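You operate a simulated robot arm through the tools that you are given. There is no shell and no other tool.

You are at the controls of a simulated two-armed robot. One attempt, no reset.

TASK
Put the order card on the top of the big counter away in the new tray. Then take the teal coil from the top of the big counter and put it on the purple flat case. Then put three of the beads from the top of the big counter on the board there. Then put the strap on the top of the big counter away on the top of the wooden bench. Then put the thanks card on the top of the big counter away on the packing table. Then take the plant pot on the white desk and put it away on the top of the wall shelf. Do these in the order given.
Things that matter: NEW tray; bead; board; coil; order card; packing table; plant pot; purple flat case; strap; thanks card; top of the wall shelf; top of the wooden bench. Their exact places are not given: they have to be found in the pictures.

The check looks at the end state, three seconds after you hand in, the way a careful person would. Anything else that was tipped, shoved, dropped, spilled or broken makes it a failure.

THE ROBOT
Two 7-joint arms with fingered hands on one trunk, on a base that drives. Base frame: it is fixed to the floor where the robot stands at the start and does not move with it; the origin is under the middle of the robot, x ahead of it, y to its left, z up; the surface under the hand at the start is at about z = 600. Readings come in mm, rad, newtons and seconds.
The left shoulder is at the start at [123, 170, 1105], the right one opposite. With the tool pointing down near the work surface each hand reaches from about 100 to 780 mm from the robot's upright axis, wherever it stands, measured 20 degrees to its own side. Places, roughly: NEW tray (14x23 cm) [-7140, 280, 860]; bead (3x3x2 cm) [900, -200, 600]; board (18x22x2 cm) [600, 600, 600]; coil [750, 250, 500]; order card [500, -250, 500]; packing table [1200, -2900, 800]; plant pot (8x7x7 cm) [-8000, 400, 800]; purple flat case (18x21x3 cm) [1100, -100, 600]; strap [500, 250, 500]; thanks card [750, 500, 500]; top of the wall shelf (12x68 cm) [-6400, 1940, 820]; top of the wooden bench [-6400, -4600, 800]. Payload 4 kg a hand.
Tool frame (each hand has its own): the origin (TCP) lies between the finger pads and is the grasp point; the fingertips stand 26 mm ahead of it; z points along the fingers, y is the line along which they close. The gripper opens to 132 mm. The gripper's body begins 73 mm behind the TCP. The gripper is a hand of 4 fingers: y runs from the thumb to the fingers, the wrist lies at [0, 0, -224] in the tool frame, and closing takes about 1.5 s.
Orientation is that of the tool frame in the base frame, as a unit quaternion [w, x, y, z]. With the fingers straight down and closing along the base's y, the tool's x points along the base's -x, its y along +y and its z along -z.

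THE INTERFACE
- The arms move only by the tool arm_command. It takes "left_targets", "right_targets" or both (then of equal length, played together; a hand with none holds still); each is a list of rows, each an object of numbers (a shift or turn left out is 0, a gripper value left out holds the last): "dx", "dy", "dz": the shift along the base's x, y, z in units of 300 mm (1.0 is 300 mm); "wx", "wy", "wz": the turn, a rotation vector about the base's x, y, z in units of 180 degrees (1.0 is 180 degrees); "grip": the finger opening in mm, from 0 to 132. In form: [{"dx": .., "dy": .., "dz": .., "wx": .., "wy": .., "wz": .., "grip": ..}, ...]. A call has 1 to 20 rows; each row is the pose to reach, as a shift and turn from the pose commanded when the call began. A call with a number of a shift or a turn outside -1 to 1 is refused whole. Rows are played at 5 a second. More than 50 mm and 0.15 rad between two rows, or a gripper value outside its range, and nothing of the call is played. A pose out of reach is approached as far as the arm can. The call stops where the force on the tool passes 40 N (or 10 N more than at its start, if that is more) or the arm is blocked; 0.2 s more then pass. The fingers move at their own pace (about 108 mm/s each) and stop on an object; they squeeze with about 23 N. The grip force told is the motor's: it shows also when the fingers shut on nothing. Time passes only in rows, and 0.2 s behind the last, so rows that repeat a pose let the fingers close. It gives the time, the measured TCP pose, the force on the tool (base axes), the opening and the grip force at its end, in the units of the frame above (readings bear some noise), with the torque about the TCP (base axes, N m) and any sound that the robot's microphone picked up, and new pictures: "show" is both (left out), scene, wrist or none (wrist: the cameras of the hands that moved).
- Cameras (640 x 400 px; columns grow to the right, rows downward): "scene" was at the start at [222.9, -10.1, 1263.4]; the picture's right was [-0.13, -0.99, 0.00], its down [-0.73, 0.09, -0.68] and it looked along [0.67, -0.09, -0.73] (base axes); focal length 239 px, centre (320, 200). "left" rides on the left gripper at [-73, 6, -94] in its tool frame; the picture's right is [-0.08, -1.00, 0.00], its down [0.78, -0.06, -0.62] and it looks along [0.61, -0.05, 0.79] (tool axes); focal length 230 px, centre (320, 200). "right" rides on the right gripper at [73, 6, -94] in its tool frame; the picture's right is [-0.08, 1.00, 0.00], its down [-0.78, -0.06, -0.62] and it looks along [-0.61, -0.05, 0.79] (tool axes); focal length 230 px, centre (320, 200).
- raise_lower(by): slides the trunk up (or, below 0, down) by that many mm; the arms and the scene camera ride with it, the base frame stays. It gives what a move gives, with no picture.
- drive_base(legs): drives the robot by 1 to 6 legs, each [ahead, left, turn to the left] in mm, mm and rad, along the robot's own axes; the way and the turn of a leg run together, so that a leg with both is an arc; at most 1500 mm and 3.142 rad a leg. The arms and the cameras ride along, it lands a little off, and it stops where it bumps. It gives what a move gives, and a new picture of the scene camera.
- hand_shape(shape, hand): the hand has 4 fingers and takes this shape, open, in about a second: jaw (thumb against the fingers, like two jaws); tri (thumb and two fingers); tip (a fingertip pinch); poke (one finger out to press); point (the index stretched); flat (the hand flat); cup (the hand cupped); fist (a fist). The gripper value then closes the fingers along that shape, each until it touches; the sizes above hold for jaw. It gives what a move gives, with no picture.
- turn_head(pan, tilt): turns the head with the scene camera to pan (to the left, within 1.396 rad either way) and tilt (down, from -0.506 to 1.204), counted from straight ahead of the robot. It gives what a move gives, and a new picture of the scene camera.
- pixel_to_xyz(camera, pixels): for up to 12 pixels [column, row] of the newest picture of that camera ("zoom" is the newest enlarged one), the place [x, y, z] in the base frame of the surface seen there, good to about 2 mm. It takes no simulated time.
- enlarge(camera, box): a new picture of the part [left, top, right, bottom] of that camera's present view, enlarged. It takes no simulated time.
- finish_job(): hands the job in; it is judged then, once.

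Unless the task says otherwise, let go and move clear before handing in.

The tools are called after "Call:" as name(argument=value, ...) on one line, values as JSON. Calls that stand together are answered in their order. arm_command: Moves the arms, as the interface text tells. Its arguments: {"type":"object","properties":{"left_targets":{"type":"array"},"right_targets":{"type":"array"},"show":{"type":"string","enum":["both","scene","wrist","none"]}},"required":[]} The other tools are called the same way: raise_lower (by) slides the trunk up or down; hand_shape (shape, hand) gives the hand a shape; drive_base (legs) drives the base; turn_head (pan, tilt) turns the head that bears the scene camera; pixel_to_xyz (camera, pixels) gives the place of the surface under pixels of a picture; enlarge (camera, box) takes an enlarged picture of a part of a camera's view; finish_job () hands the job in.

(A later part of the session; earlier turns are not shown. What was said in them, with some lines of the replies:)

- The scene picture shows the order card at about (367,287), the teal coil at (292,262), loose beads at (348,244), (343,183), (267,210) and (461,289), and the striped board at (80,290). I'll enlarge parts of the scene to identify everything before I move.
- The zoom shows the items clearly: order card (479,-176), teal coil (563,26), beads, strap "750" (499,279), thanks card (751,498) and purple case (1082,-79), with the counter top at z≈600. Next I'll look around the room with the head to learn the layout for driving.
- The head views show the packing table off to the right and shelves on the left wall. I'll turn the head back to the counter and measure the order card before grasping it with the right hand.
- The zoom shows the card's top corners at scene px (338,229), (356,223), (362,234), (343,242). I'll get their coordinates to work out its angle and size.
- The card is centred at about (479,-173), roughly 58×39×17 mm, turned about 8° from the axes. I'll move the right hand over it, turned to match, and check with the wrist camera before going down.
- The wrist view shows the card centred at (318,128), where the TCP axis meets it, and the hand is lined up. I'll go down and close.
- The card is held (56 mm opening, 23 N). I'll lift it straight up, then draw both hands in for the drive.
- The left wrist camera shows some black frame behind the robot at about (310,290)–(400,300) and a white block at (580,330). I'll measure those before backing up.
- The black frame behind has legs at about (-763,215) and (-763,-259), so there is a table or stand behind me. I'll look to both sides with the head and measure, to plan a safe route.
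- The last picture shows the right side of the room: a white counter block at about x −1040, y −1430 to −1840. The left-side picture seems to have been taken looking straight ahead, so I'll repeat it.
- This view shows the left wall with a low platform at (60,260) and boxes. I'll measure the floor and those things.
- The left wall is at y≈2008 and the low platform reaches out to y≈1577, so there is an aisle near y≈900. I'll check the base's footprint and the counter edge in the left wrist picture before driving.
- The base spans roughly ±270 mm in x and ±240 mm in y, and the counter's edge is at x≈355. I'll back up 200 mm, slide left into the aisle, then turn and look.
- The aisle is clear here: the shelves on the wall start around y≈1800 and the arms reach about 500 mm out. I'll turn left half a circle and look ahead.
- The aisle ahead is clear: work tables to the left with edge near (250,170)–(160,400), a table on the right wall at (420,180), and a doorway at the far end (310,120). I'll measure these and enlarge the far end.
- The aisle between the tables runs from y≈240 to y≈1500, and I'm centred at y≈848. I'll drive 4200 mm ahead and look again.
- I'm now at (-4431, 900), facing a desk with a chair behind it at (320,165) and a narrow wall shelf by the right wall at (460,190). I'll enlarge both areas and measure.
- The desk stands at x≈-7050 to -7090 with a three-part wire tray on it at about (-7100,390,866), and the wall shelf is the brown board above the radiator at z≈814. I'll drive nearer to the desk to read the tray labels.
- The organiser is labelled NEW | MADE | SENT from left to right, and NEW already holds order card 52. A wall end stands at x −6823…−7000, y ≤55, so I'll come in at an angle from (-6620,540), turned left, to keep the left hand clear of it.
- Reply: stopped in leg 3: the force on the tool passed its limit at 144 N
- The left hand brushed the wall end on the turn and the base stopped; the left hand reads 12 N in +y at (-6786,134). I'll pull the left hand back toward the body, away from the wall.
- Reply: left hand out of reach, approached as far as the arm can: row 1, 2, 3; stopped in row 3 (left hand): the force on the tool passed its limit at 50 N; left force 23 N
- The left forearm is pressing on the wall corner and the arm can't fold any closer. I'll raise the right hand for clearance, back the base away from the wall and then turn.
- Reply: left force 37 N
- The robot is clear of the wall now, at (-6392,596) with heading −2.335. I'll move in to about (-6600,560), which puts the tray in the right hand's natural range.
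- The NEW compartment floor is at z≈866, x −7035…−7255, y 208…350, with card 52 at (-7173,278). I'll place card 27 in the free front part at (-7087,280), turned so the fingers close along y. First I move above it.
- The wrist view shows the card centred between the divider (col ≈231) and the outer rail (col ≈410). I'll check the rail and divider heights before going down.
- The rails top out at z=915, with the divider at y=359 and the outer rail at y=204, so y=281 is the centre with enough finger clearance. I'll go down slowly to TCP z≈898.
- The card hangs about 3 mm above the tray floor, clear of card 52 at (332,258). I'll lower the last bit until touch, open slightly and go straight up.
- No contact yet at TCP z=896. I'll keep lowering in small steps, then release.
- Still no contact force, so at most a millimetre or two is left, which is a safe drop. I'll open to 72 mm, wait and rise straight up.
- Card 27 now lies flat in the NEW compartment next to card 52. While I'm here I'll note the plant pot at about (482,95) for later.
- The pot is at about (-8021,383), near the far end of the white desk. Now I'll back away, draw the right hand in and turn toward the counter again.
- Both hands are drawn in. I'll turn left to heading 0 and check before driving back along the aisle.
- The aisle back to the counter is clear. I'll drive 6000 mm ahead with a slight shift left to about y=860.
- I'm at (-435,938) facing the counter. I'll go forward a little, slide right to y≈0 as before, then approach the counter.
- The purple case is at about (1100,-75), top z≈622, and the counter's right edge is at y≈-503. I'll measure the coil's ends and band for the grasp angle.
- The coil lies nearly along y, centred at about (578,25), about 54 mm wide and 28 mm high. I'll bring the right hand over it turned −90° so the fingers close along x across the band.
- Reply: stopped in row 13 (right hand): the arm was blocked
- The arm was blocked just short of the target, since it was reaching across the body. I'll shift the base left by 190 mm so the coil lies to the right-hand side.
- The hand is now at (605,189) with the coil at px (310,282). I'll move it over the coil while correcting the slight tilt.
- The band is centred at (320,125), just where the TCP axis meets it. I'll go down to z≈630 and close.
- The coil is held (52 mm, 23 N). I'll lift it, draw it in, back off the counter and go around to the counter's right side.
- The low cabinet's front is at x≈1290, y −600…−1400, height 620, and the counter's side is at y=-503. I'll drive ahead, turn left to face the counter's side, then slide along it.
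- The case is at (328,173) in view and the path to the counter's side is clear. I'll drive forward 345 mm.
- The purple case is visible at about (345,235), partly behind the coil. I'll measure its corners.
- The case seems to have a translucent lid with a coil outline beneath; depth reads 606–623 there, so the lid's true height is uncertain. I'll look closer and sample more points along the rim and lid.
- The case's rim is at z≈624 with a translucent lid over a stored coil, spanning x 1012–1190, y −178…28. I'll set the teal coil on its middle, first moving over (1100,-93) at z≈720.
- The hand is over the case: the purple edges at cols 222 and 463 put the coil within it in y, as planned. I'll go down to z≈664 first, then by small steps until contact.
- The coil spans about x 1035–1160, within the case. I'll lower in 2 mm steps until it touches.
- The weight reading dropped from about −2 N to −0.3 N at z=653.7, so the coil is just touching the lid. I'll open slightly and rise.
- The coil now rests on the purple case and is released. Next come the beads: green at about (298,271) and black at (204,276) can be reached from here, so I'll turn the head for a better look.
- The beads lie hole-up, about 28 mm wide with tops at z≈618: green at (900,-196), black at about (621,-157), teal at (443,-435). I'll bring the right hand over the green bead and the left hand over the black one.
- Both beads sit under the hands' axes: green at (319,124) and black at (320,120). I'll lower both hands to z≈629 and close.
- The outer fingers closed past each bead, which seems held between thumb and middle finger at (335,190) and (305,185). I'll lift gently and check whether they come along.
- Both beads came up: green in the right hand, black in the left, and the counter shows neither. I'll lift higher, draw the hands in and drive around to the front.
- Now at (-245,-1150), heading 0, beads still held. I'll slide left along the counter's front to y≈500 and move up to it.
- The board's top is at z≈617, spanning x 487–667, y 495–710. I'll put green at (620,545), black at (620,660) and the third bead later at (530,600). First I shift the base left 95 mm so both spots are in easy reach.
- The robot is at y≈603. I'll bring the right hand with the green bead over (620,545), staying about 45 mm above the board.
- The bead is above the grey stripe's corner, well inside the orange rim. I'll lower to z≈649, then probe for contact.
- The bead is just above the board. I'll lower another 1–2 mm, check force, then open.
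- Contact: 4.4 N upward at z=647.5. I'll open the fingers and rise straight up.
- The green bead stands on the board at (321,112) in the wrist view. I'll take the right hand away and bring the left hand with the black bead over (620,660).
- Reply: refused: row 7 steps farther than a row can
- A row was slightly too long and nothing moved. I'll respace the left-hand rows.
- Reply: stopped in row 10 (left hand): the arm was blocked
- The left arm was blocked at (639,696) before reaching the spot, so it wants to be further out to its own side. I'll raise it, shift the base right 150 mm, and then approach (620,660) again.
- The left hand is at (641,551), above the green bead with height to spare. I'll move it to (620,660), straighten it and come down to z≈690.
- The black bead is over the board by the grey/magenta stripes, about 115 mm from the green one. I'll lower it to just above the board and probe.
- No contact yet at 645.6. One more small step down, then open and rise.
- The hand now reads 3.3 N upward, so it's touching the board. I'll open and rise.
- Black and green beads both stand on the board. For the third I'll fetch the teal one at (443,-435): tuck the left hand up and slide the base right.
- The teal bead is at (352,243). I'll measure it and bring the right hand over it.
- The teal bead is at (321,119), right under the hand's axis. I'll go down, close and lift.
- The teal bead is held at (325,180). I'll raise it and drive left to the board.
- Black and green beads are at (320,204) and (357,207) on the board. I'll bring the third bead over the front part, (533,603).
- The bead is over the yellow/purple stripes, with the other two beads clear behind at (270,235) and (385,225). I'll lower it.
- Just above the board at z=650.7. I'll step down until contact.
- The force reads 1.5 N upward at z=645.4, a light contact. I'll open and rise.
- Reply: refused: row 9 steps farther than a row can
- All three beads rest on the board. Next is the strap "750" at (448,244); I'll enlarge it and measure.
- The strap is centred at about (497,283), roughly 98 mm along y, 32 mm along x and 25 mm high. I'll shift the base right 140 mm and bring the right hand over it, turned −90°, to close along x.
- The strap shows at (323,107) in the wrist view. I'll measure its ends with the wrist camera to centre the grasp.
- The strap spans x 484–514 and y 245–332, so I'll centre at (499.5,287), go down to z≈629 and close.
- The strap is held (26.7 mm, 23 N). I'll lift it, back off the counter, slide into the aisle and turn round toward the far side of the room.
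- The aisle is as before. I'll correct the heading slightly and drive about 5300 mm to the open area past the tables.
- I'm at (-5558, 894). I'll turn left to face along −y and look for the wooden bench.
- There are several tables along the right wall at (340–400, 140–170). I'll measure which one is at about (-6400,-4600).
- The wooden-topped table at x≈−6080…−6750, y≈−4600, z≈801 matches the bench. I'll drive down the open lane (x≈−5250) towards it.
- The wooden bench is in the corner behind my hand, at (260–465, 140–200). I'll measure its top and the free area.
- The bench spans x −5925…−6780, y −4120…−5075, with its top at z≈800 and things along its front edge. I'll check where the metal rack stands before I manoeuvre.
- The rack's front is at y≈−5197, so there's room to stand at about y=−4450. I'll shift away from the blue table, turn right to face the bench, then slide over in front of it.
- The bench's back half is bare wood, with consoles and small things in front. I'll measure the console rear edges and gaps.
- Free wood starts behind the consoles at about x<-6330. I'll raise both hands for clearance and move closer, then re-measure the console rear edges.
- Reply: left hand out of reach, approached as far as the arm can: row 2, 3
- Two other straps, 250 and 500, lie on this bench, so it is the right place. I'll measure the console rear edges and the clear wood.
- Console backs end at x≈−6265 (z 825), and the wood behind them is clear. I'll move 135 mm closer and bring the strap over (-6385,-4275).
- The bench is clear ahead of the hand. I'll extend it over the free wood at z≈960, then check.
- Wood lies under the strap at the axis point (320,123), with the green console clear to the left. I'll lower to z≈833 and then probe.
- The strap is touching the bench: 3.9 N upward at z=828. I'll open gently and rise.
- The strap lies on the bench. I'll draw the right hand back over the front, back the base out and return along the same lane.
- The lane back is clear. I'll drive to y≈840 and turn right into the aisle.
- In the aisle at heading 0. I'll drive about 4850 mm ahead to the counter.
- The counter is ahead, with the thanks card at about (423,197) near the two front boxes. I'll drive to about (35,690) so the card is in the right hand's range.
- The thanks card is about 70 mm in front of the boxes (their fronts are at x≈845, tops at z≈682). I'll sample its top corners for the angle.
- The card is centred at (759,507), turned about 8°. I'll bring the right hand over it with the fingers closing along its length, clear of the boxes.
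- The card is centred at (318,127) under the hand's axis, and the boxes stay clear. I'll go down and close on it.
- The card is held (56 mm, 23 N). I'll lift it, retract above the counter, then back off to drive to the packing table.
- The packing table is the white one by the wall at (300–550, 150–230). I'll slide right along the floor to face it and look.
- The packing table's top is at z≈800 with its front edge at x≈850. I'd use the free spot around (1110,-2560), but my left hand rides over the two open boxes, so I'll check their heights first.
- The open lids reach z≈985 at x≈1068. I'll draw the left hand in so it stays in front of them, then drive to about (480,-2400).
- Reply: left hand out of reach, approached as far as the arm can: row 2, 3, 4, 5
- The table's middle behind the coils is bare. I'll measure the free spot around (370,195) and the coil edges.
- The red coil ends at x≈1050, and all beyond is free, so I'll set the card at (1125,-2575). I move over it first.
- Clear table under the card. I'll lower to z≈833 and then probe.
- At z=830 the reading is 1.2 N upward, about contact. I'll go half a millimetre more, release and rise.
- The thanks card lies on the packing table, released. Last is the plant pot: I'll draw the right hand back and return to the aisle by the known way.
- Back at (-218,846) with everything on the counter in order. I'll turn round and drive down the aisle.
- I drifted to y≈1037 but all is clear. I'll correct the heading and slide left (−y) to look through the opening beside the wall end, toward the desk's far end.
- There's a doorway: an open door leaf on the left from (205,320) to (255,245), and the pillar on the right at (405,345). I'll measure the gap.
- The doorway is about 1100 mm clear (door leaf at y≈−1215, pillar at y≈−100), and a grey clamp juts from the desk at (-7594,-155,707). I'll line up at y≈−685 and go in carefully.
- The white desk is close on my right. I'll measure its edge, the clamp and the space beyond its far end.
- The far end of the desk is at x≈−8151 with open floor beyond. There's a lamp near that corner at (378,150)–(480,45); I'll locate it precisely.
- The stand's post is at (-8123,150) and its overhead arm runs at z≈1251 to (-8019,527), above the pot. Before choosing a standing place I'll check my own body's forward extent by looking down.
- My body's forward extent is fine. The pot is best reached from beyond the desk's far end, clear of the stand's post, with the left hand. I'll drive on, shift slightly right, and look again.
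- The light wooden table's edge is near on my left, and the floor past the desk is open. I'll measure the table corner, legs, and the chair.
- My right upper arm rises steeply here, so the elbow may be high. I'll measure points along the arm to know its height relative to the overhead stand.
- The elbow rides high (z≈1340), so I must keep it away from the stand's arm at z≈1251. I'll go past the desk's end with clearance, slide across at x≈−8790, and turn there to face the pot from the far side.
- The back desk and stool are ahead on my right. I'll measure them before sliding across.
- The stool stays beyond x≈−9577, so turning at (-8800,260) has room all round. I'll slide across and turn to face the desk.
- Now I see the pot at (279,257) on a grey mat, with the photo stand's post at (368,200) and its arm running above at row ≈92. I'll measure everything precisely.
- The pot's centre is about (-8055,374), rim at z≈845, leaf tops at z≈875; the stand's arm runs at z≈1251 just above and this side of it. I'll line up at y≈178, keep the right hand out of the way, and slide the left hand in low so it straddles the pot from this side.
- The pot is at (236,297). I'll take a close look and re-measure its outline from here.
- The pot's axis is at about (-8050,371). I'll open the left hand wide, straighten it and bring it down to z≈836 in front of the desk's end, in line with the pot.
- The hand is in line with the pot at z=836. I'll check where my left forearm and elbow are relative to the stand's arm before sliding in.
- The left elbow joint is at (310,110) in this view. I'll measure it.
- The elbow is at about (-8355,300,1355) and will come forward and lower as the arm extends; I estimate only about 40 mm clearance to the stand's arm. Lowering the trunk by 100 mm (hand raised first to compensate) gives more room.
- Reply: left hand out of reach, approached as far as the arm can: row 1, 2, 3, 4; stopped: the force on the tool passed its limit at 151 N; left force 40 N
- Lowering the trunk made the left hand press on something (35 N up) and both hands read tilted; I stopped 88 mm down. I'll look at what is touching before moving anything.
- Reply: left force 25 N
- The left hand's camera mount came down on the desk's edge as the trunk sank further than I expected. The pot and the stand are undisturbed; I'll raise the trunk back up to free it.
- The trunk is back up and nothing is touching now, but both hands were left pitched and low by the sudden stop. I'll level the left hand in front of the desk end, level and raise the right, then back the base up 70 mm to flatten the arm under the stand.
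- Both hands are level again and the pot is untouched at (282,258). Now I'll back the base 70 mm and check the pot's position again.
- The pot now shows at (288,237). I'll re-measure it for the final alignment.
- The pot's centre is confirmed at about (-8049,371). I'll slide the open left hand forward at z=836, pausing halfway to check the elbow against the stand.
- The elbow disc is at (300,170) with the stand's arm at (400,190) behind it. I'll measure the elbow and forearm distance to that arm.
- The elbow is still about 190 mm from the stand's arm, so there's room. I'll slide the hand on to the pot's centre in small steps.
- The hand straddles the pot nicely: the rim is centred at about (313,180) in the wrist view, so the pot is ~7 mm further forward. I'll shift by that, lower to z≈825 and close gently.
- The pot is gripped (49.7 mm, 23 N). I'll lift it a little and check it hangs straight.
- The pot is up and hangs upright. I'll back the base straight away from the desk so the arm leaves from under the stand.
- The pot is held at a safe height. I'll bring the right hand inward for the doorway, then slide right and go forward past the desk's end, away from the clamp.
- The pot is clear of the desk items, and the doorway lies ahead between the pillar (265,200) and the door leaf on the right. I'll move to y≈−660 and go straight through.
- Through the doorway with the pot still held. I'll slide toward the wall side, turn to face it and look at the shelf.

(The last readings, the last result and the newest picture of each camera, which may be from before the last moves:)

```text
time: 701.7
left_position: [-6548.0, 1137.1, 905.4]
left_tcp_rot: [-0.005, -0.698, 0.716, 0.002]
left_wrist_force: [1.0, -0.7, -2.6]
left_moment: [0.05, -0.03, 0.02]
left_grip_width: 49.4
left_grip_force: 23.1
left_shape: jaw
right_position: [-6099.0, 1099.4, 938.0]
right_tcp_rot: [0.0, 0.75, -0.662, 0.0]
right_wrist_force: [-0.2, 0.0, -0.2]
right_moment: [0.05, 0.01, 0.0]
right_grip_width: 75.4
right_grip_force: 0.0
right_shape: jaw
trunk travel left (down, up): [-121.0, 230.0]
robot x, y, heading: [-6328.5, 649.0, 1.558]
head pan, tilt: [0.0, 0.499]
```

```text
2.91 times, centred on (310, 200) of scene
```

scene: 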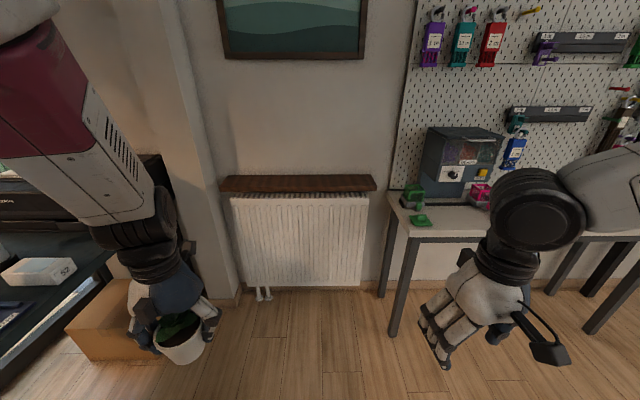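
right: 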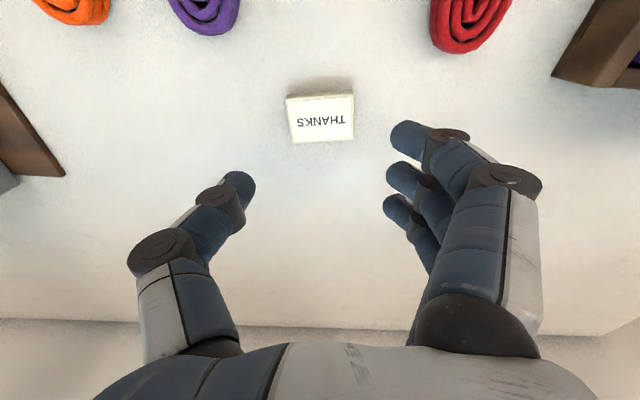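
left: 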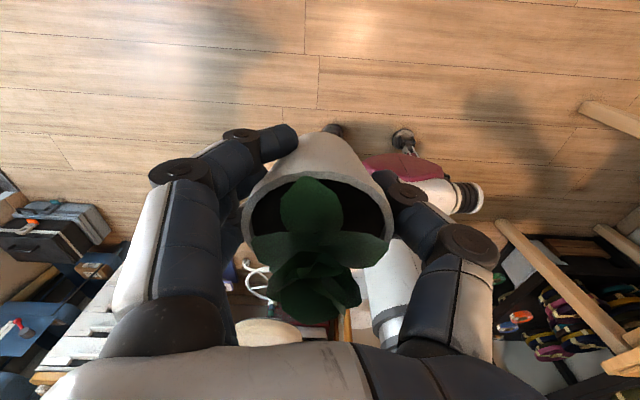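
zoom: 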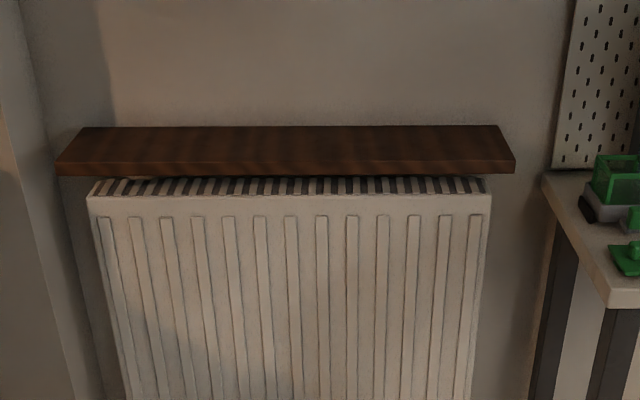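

The shelf is bare: top z≈825, x −6055…−6760, y from about 1866 to the wall at 2008. My left hand's camera bracket points toward the wall, so I'll measure how far it sticks out ahead of the TCP.

Call:
enlarge(camera="scene", box=[110, 200, 240, 380])

Call:
pixel_to_xyz(camera="scene", pixels=[[190, 218], [188, 250], [186, 262], [143, 312], [160, 300], [185, 240], [192, 225], [185, 215], [195, 255], [180, 320], [200, 325], [165, 335]])

```text
2.22 times, centred on (175, 290) of scene
```

zoom: 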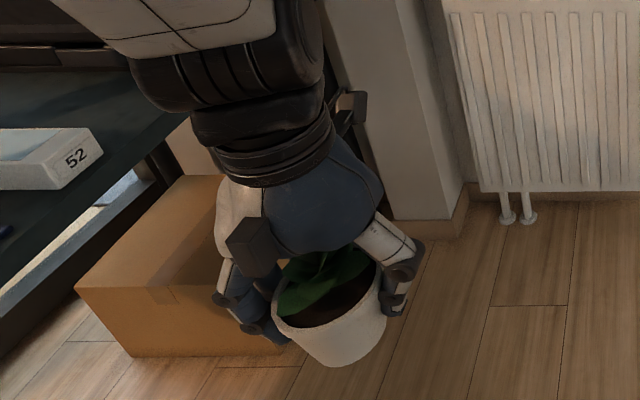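

```text
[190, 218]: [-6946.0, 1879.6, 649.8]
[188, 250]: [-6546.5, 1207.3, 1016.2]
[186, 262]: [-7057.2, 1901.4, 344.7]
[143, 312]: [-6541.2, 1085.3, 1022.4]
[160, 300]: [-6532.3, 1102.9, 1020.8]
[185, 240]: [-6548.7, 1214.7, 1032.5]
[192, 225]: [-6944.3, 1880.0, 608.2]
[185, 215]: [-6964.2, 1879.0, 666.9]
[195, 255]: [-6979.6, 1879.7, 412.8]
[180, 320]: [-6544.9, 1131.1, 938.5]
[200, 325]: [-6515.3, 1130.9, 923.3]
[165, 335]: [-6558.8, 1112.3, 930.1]
```

The bracket reaches about 80 mm ahead of the TCP, so I can go to y≈1912 without touching the wall, which puts the pot fully on the shelf. I'll pull the right hand back and drive up.

Call:
arm_command(right_targets=[{"dx": -0.08, "dy": -0.1}, {"dx": -0.17, "dy": -0.2}, {"dx": -0.17, "dy": -0.2}], show="none")

Call:
drive_base(legs=[[640, 0, 0.012]])

Call:
turn_head(pan=0.15, tilt=0.7)

```text
time: 702.5
left_position: [-6548.6, 1136.2, 906.1]
left_tcp_rot: [-0.006, -0.698, 0.717, 0.0]
left_wrist_force: [-0.4, -0.8, -2.6]
left_moment: [-0.01, -0.02, -0.02]
left_grip_width: 49.2
left_grip_force: 22.9
left_shape: jaw
right_position: [-6150.3, 1039.5, 936.9]
right_tcp_rot: [0.0, 0.75, -0.662, 0.0]
right_wrist_force: [-0.4, 0.2, -0.6]
right_moment: [-0.04, -0.02, -0.02]
right_grip_width: 75.6
right_grip_force: 0.0
right_shape: jaw
trunk travel left (down, up): [-121.0, 230.0]
robot x, y, heading: [-6324.9, 651.8, 1.556]
head pan, tilt: [0.0, 0.499]
```

```text
time: 706.0
left_position: [-6549.4, 1774.6, 905.4]
left_tcp_rot: [-0.005, -0.701, 0.713, 0.001]
left_wrist_force: [0.0, 0.1, -1.5]
left_moment: [0.04, 0.01, 0.0]
left_grip_width: 49.5
left_grip_force: 23.3
left_shape: jaw
right_position: [-6148.7, 1681.7, 937.6]
right_tcp_rot: [0.0, 0.753, -0.658, 0.001]
right_wrist_force: [-0.2, -0.3, 1.0]
right_moment: [-0.02, -0.03, 0.0]
right_grip_width: 75.9
right_grip_force: 0.1
right_shape: jaw
trunk travel left (down, up): [-121.0, 230.0]
robot x, y, heading: [-6324.7, 1284.5, 1.563]
head pan, tilt: [0.0, 0.499]
```

scene: 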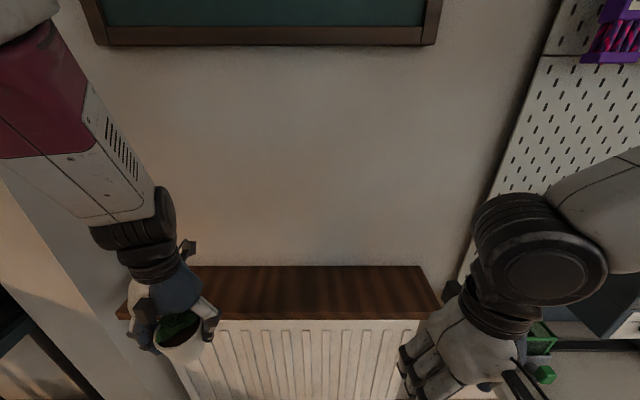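

```text
time: 706.8
left_position: [-6550.4, 1772.5, 904.8]
left_tcp_rot: [-0.005, -0.702, 0.713, 0.002]
left_wrist_force: [-0.6, -0.3, -2.0]
left_moment: [0.03, -0.03, -0.01]
left_grip_width: 49.3
left_grip_force: 23.2
left_shape: jaw
right_position: [-6148.1, 1681.7, 937.6]
right_tcp_rot: [0.0, 0.753, -0.658, 0.0]
right_wrist_force: [-0.2, 0.7, 0.0]
right_moment: [-0.03, 0.0, -0.01]
right_grip_width: 75.6
right_grip_force: 0.1
right_shape: jaw
trunk travel left (down, up): [-121.0, 230.0]
robot x, y, heading: [-6323.0, 1286.6, 1.571]
head pan, tilt: [0.15, 0.7]
```

scene: 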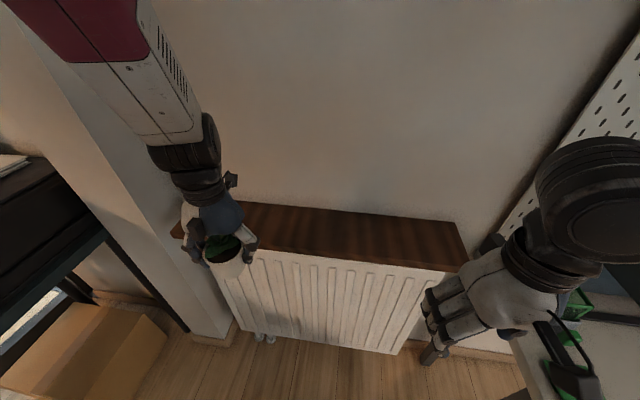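

The shelf is in front, and the pot is at its edge height. I'll measure the shelf's top and front edge again from here.

Call:
pixel_to_xyz(camera="scene", pixels=[[330, 225], [330, 240], [330, 248], [330, 252], [280, 225], [280, 240], [400, 235], [330, 212], [232, 180], [180, 235]])

```text
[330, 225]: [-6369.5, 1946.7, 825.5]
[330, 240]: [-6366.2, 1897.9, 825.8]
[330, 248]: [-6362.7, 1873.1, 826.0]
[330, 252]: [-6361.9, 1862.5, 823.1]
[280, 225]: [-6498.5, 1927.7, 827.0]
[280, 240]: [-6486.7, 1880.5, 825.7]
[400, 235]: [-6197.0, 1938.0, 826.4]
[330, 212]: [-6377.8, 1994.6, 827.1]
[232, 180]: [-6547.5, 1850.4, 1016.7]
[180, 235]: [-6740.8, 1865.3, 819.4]
```

Shelf top z≈826, front edge y≈1863. I'll extend the left hand to (-6520,1914) with the pot still 33 mm above the shelf.

Call:
arm_command(left_targets=[{"dx": 0.03, "dy": 0.12}, {"dx": 0.06, "dy": 0.24}, {"dx": 0.09, "dy": 0.36}, {"dx": 0.1, "dy": 0.43}, {"dx": 0.1, "dy": 0.47}, {"dx": 0.1, "dy": 0.47}])

```text
time: 708.2
left_position: [-6519.3, 1911.3, 906.4]
left_tcp_rot: [-0.005, -0.702, 0.712, -0.001]
left_wrist_force: [0.4, -19.8, -5.6]
left_moment: [1.91, 0.09, -0.01]
left_grip_width: 49.2
left_grip_force: 23.1
left_shape: jaw
right_position: [-6149.9, 1679.3, 937.8]
right_tcp_rot: [0.0, 0.753, -0.658, 0.0]
right_wrist_force: [0.4, -0.1, 0.1]
right_moment: [0.0, 0.03, -0.02]
right_grip_width: 75.1
right_grip_force: 0.1
right_shape: jaw
trunk travel left (down, up): [-121.0, 230.0]
robot x, y, heading: [-6319.4, 1291.2, 1.571]
head pan, tilt: [0.15, 0.7]
```

scene: 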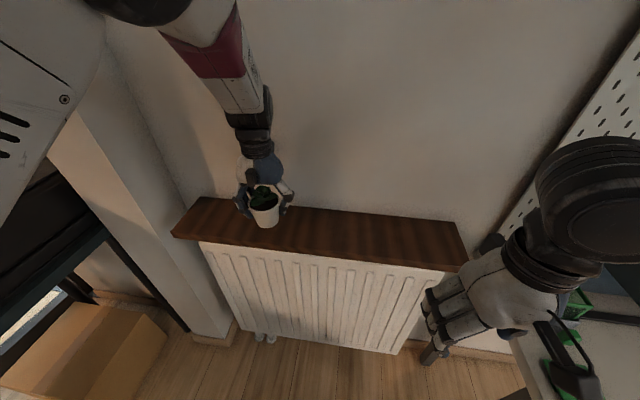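
left: 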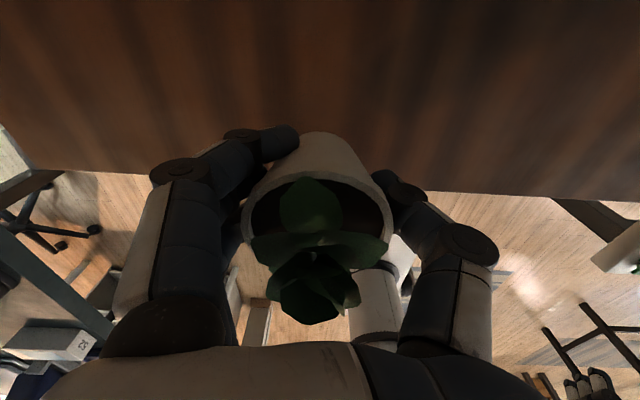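

The hand's bracket touches the wall at y=1911 (−20 N). I'll back off 8 mm; the pot's base still lies fully on the shelf there.

Call:
arm_command(left_targets=[{"dy": -0.015}, {"dy": -0.027}, {"dy": -0.027}], show="none")

```text
time: 709.0
left_position: [-6520.0, 1907.4, 906.4]
left_tcp_rot: [-0.004, -0.702, 0.713, 0.001]
left_wrist_force: [-0.1, -0.1, -1.9]
left_moment: [0.0, 0.0, 0.01]
left_grip_width: 49.3
left_grip_force: 23.6
left_shape: jaw
right_position: [-6149.0, 1681.1, 936.5]
right_tcp_rot: [0.0, 0.753, -0.658, 0.001]
right_wrist_force: [0.1, 1.0, -0.3]
right_moment: [0.01, 0.05, -0.03]
right_grip_width: 75.3
right_grip_force: 0.1
right_shape: jaw
trunk travel left (down, up): [-121.0, 230.0]
robot x, y, heading: [-6321.1, 1288.7, 1.568]
head pan, tilt: [0.15, 0.7]
```

Free of the wall at y=1907. I'll lower to z≈875, then probe for the shelf.

Call:
arm_command(left_targets=[{"dz": -0.05}, {"dz": -0.085}, {"dz": -0.1}, {"dz": -0.1}], show="wrist")

```text
time: 710.0
left_position: [-6520.0, 1907.0, 876.9]
left_tcp_rot: [-0.005, -0.702, 0.712, 0.001]
left_wrist_force: [0.0, -0.4, -1.4]
left_moment: [0.03, 0.01, -0.01]
left_grip_width: 49.3
left_grip_force: 22.4
left_shape: jaw
right_position: [-6149.0, 1681.1, 936.6]
right_tcp_rot: [0.0, 0.753, -0.659, 0.001]
right_wrist_force: [0.1, 0.4, 0.3]
right_moment: [-0.02, 0.03, 0.03]
right_grip_width: 75.4
right_grip_force: 0.0
right_shape: jaw
trunk travel left (down, up): [-121.0, 230.0]
robot x, y, heading: [-6320.5, 1292.6, 1.573]
head pan, tilt: [0.15, 0.7]
```

left: 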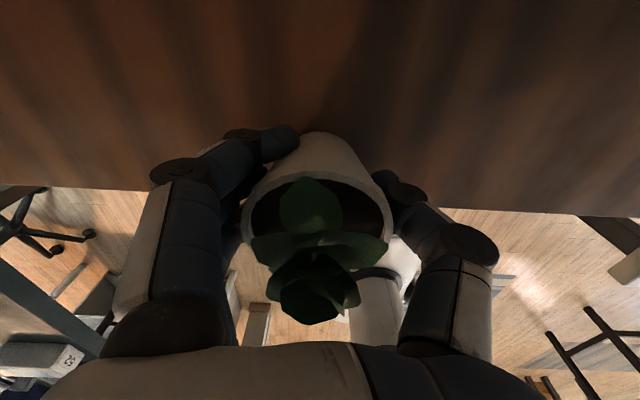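

Call:
arm_command(left_targets=[{"dz": -0.006}, {"dz": -0.012}, {"dz": -0.012}], show="none")

```text
time: 710.8
left_position: [-6519.6, 1907.6, 872.6]
left_tcp_rot: [-0.005, -0.702, 0.712, 0.002]
left_wrist_force: [0.2, -0.5, -2.2]
left_moment: [0.03, -0.01, -0.01]
left_grip_width: 49.1
left_grip_force: 22.4
left_shape: jaw
right_position: [-6150.1, 1681.0, 937.1]
right_tcp_rot: [0.001, 0.753, -0.658, 0.001]
right_wrist_force: [0.3, 0.4, 0.2]
right_moment: [0.01, 0.0, 0.0]
right_grip_width: 75.4
right_grip_force: 0.1
right_shape: jaw
trunk travel left (down, up): [-121.0, 230.0]
robot x, y, heading: [-6320.4, 1285.7, 1.573]
head pan, tilt: [0.15, 0.7]
```

Still carrying the full weight (−2.2 N) at z=872.6. A bit further down.

Call:
arm_command(left_targets=[{"dz": -0.005}, {"dz": -0.009}, {"dz": -0.009}], show="none")

```text
time: 711.6
left_position: [-6519.2, 1906.4, 869.7]
left_tcp_rot: [-0.005, -0.702, 0.712, 0.001]
left_wrist_force: [0.0, -0.4, -1.8]
left_moment: [-0.02, -0.01, 0.01]
left_grip_width: 49.0
left_grip_force: 23.5
left_shape: jaw
right_position: [-6149.3, 1682.1, 937.9]
right_tcp_rot: [0.0, 0.753, -0.658, 0.0]
right_wrist_force: [-0.2, -0.2, 0.4]
right_moment: [0.02, -0.01, -0.01]
right_grip_width: 75.6
right_grip_force: 0.2
right_shape: jaw
trunk travel left (down, up): [-121.0, 230.0]
robot x, y, heading: [-6318.4, 1288.4, 1.568]
head pan, tilt: [0.15, 0.7]
```

No contact yet at 869.7. I'll look at the gap under the pot in an enlarged view.

Call:
enlarge(camera="scene", box=[210, 150, 330, 250])

Call:
arm_command(left_targets=[{"dz": -0.005}, {"dz": -0.008}, {"dz": -0.008}], show="none")

```text
4.00 times, centred on (270, 200) of scene
```

zoom: 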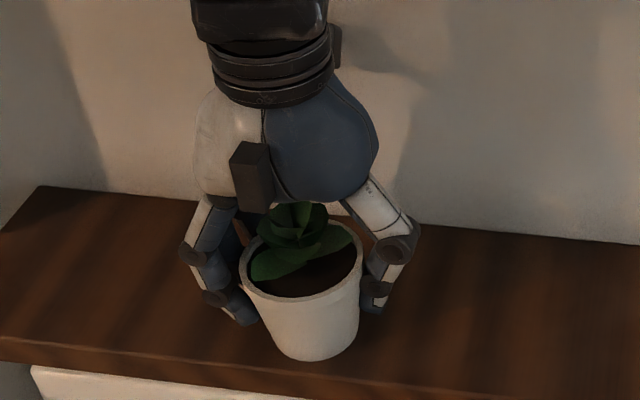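

```text
time: 712.4
left_position: [-6519.1, 1905.8, 868.5]
left_tcp_rot: [-0.004, -0.702, 0.713, 0.003]
left_wrist_force: [1.0, 1.4, 9.3]
left_moment: [-0.02, 0.07, -0.02]
left_grip_width: 49.3
left_grip_force: 22.4
left_shape: jaw
right_position: [-6150.5, 1680.6, 937.3]
right_tcp_rot: [0.001, 0.753, -0.658, 0.0]
right_wrist_force: [-1.1, -0.8, -0.3]
right_moment: [0.02, -0.04, 0.01]
right_grip_width: 75.4
right_grip_force: 0.1
right_shape: jaw
trunk travel left (down, up): [-121.0, 230.0]
robot x, y, heading: [-6320.5, 1291.6, 1.567]
head pan, tilt: [0.15, 0.7]
```

Contact at z=868.5 (+9 N). I'll ease up a millimetre, open the fingers wide past the rim and rise straight up.

Call:
arm_command(left_targets=[{"dz": 0.004}, {"dz": 0.004, "grip": 60}, {"dz": 0.004, "grip": 75}, {"dz": 0.004, "grip": 90}, {"dz": 0.004, "grip": 104}, {"dz": 0.004, "grip": 104}])

```text
time: 713.8
left_position: [-6518.9, 1906.7, 868.2]
left_tcp_rot: [-0.005, -0.701, 0.713, 0.002]
left_wrist_force: [0.5, 0.4, 0.2]
left_moment: [-0.02, 0.0, -0.01]
left_grip_width: 103.6
left_grip_force: 0.0
left_shape: jaw
right_position: [-6149.9, 1681.7, 937.5]
right_tcp_rot: [0.001, 0.753, -0.658, 0.0]
right_wrist_force: [0.3, 0.3, -0.5]
right_moment: [0.03, 0.01, -0.02]
right_grip_width: 75.6
right_grip_force: 0.0
right_shape: jaw
trunk travel left (down, up): [-121.0, 230.0]
robot x, y, heading: [-6321.0, 1290.1, 1.572]
head pan, tilt: [0.15, 0.7]
```

scene: 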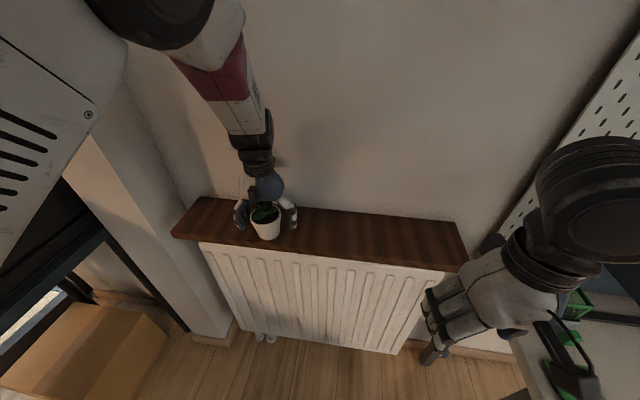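
left: 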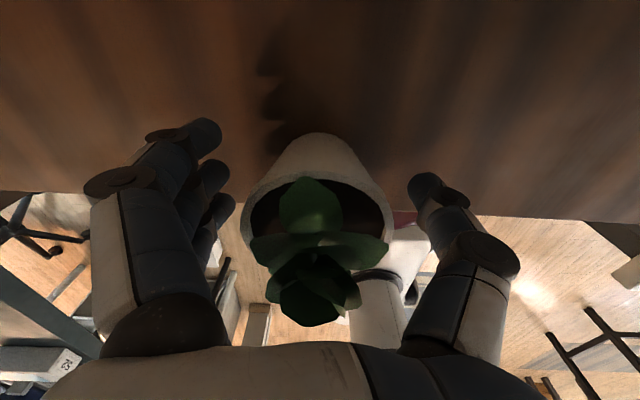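

The fingers are clear of the pot, which stands on the shelf. I'll rise straight up and check.

Call:
arm_command(left_targets=[{"dz": 0.06}, {"dz": 0.16}, {"dz": 0.28}, {"dz": 0.38}, {"dy": -0.1, "dz": 0.42}, {"dy": -0.22, "dz": 0.42}, {"dy": -0.34, "dz": 0.42}, {"dy": -0.46, "dz": 0.42}])

```text
time: 715.6
left_position: [-6544.0, 1815.8, 964.6]
left_tcp_rot: [-0.024, 0.714, -0.7, 0.021]
left_wrist_force: [0.0, 0.7, 0.1]
left_moment: [-0.02, 0.02, 0.02]
left_grip_width: 103.6
left_grip_force: 0.1
left_shape: jaw
left hand out of reach, approached as far as the arm can: row 6, 7, 8
right_position: [-6148.9, 1682.1, 937.2]
right_tcp_rot: [0.001, 0.753, -0.658, 0.0]
right_wrist_force: [-0.6, 0.0, 0.3]
right_moment: [-0.01, -0.01, 0.01]
right_grip_width: 75.5
right_grip_force: 0.1
right_shape: jaw
trunk travel left (down, up): [-121.0, 230.0]
robot x, y, heading: [-6320.4, 1287.4, 1.569]
head pan, tilt: [0.15, 0.7]
```

scene: 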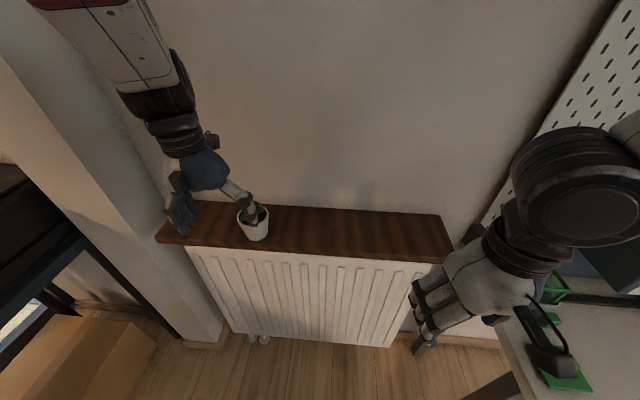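
left: 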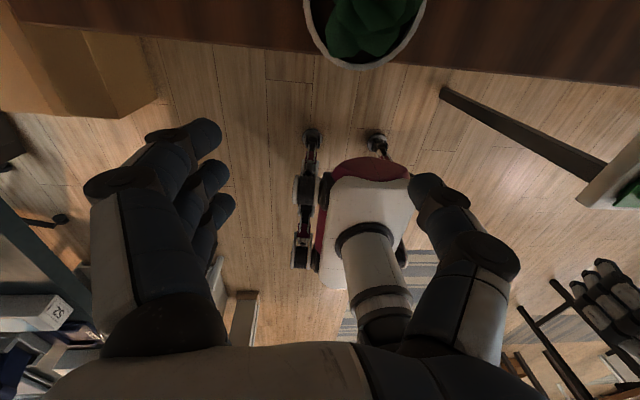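

The pot stands upright on the shelf at (253,222), and the hand is clear. I'll back the base away and take a final look.

Call:
drive_base(legs=[[-400, 0, 0]])

Call:
turn_head(pan=0.0, tilt=0.45)

Call:
enlarge(camera="scene", box=[180, 140, 420, 290])

```text
time: 718.1
left_position: [-6545.8, 1412.5, 961.9]
left_tcp_rot: [-0.02, 0.714, -0.699, 0.026]
left_wrist_force: [0.2, -0.3, -0.1]
left_moment: [-0.02, -0.01, 0.0]
left_grip_width: 103.7
left_grip_force: 0.1
left_shape: jaw
right_position: [-6151.1, 1280.8, 939.3]
right_tcp_rot: [0.0, 0.753, -0.658, 0.0]
right_wrist_force: [-0.3, -0.3, -0.1]
right_moment: [0.02, 0.02, -0.01]
right_grip_width: 75.6
right_grip_force: 0.1
right_shape: jaw
trunk travel left (down, up): [-121.0, 230.0]
robot x, y, heading: [-6321.7, 887.7, 1.57]
head pan, tilt: [0.15, 0.7]
```

scene: 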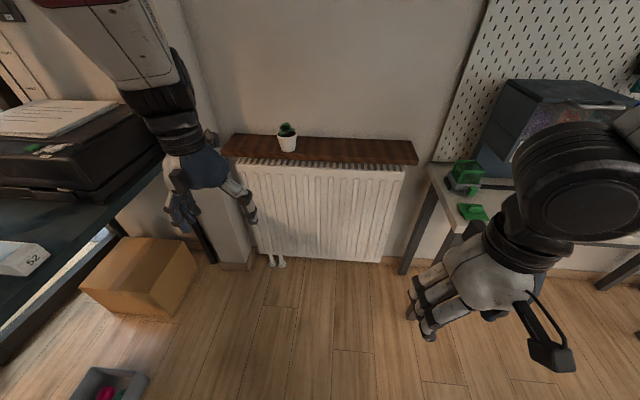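

```text
time: 718.9
left_position: [-6545.9, 1413.3, 960.8]
left_tcp_rot: [-0.022, 0.715, -0.698, 0.028]
left_wrist_force: [-0.7, -0.1, 0.1]
left_moment: [0.02, -0.02, -0.05]
left_grip_width: 103.6
left_grip_force: 0.1
left_shape: jaw
right_position: [-6149.7, 1281.9, 936.3]
right_tcp_rot: [0.001, 0.753, -0.658, 0.0]
right_wrist_force: [-0.1, 0.1, -0.5]
right_moment: [-0.01, -0.03, 0.01]
right_grip_width: 75.5
right_grip_force: 0.0
right_shape: jaw
trunk travel left (down, up): [-121.0, 230.0]
robot x, y, heading: [-6320.4, 886.2, 1.572]
head pan, tilt: [0.0, 0.45]
```

scene: 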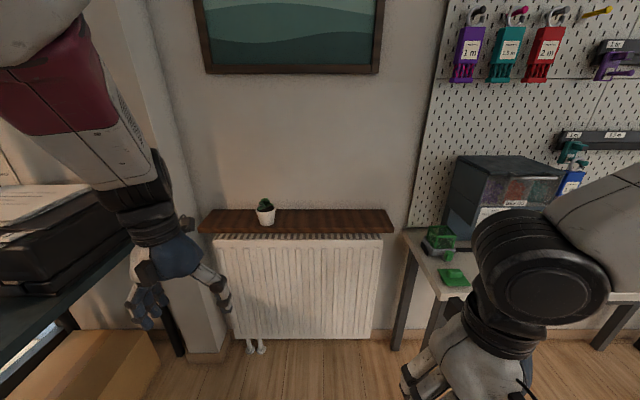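

```text
2.67 times, centred on (300, 215) of scene
```

zoom: 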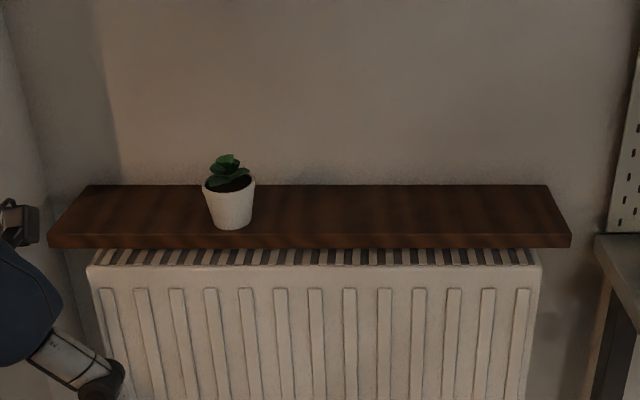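

The pot is fully on the shelf and upright. As a last check I'll turn to look at the white desk, tray and photo stand, since my hand pressed on that desk's edge earlier.

Call:
drive_base(legs=[[-100, 0, 0], [0, 0, 1.3]])

Call:
turn_head(pan=0.5, tilt=0.4)

Call:
enlarge(camera="scene", box=[200, 100, 520, 300])

```text
time: 723.2
left_position: [-6888.8, 715.0, 961.9]
left_tcp_rot: [-0.033, 0.992, -0.123, 0.008]
left_wrist_force: [0.6, 0.2, 0.4]
left_moment: [-0.03, -0.01, -0.01]
left_grip_width: 103.9
left_grip_force: 0.1
left_shape: jaw
right_position: [-6655.1, 1059.8, 937.5]
right_tcp_rot: [0.0, 0.998, -0.069, 0.0]
right_wrist_force: [-0.1, -0.3, 0.1]
right_moment: [-0.04, -0.01, 0.01]
right_grip_width: 75.4
right_grip_force: 0.0
right_shape: jaw
trunk travel left (down, up): [-121.0, 230.0]
robot x, y, heading: [-6323.9, 788.7, 2.869]
head pan, tilt: [0.0, 0.45]
```

scene: 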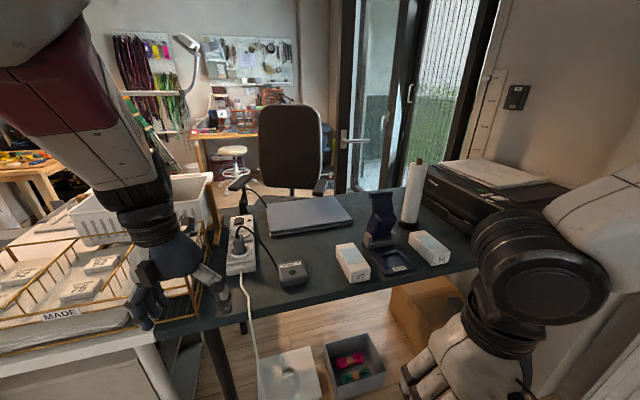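

```text
time: 724.1
left_position: [-6889.5, 713.9, 961.9]
left_tcp_rot: [-0.035, 0.992, -0.123, 0.009]
left_wrist_force: [0.0, -0.2, -0.2]
left_moment: [0.01, 0.0, 0.02]
left_grip_width: 103.7
left_grip_force: 0.1
left_shape: jaw
right_position: [-6654.9, 1060.7, 936.5]
right_tcp_rot: [0.0, 0.998, -0.069, 0.001]
right_wrist_force: [0.0, 0.1, 0.8]
right_moment: [0.0, 0.01, 0.0]
right_grip_width: 75.6
right_grip_force: 0.2
right_shape: jaw
trunk travel left (down, up): [-121.0, 230.0]
robot x, y, heading: [-6320.8, 786.0, 2.866]
head pan, tilt: [0.499, 0.4]
```

scene: 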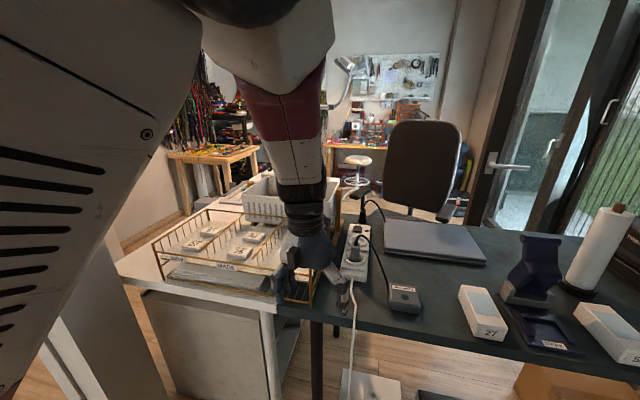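

```text
2.00 times, centred on (360, 200) of scene
```

zoom: 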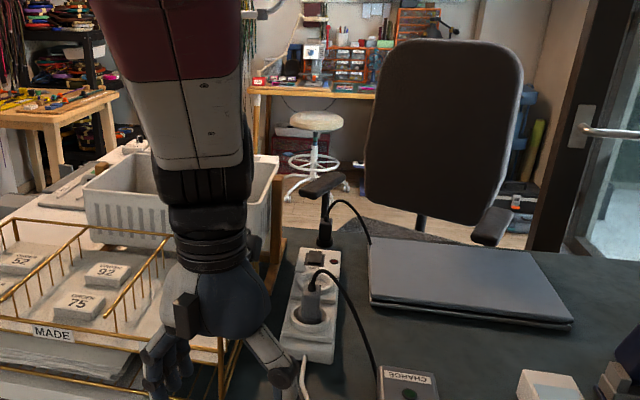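

The tray and desk look in order. I'll zoom on the NEW compartment to confirm both cards there.

Call:
enlarge(camera="scene", box=[130, 190, 290, 310])

Call:
pixel_to_xyz(camera="scene", pixels=[[195, 244], [212, 231], [238, 253], [253, 237]])

```text
3.33 times, centred on (210, 250) of scene
```

zoom: 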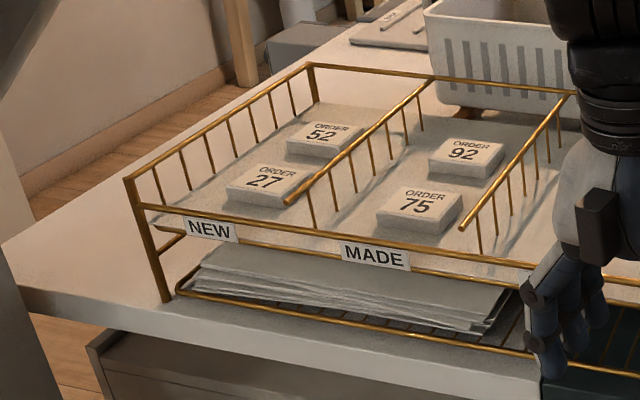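

```text
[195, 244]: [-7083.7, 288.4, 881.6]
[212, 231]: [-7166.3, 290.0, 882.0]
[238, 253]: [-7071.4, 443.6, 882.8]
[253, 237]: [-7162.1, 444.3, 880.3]
```

Card 27 lies in the NEW compartment next to 52, and everything else there is in place. I'll back clear of the desk and then hand in.

Call:
drive_base(legs=[[-300, 0, 0]])

```text
time: 726.2
left_position: [-6602.2, 633.7, 961.2]
left_tcp_rot: [-0.035, 0.992, -0.124, 0.009]
left_wrist_force: [-0.1, 0.0, -0.3]
left_moment: [0.02, 0.0, -0.02]
left_grip_width: 103.9
left_grip_force: 0.1
left_shape: jaw
right_position: [-6367.4, 978.5, 938.1]
right_tcp_rot: [0.001, 0.998, -0.069, 0.001]
right_wrist_force: [-0.1, 0.2, 0.1]
right_moment: [0.0, 0.0, -0.01]
right_grip_width: 75.4
right_grip_force: 0.1
right_shape: jaw
trunk travel left (down, up): [-121.0, 230.0]
robot x, y, heading: [-6035.4, 710.2, 2.867]
head pan, tilt: [0.499, 0.4]
```

scene: 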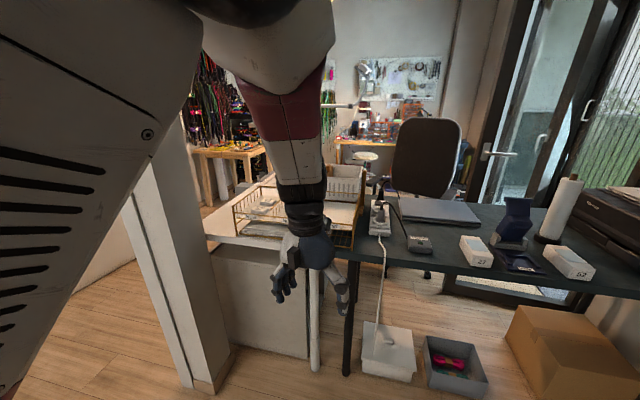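

Both hands are empty and clear of everything, and all six jobs are done in the order given. I'm handing in now.

Call:
finish_job()

```text
The job is handed in.
```

All six jobs are done in the order you gave and the work is handed in. I don't have the check's result.

1. **Order card:** card 27 lies in the NEW compartment of the wire tray, next to card 52. I looked again at the end and it was still in place.
2. **Teal coil:** it rests on the lid of the purple flat case.
3. **Beads:** the green, black and teal beads are on the orange-framed board. The orange bead stays on the counter.
4. **Strap:** the 750 strap is on bare wood at the back of the wooden bench, behind the consoles.
5. **Thanks card:** it is on a clear spot in the middle of the packing table.
6. **Plant pot:** it stands upright on the wall shelf. It sits towards the front because my hand's camera bracket met the wall; the base is about 15 mm in from the edge.

My left hand bumped fixed things three times:

- **Wall end by the white desk:** it struck this hard (about 144 N) while I turned to reach the tray, and brushed it again as I pulled back.
- **Far edge of the white desk:** it pressed down on this hard (about 151 N) when I lowered the trunk near the pot.
- **Wall behind the shelf:** it touched this lightly while I set the pot down.

I saw nothing move or tip from any of these, and the tray and desk looked in order when I checked at the end.
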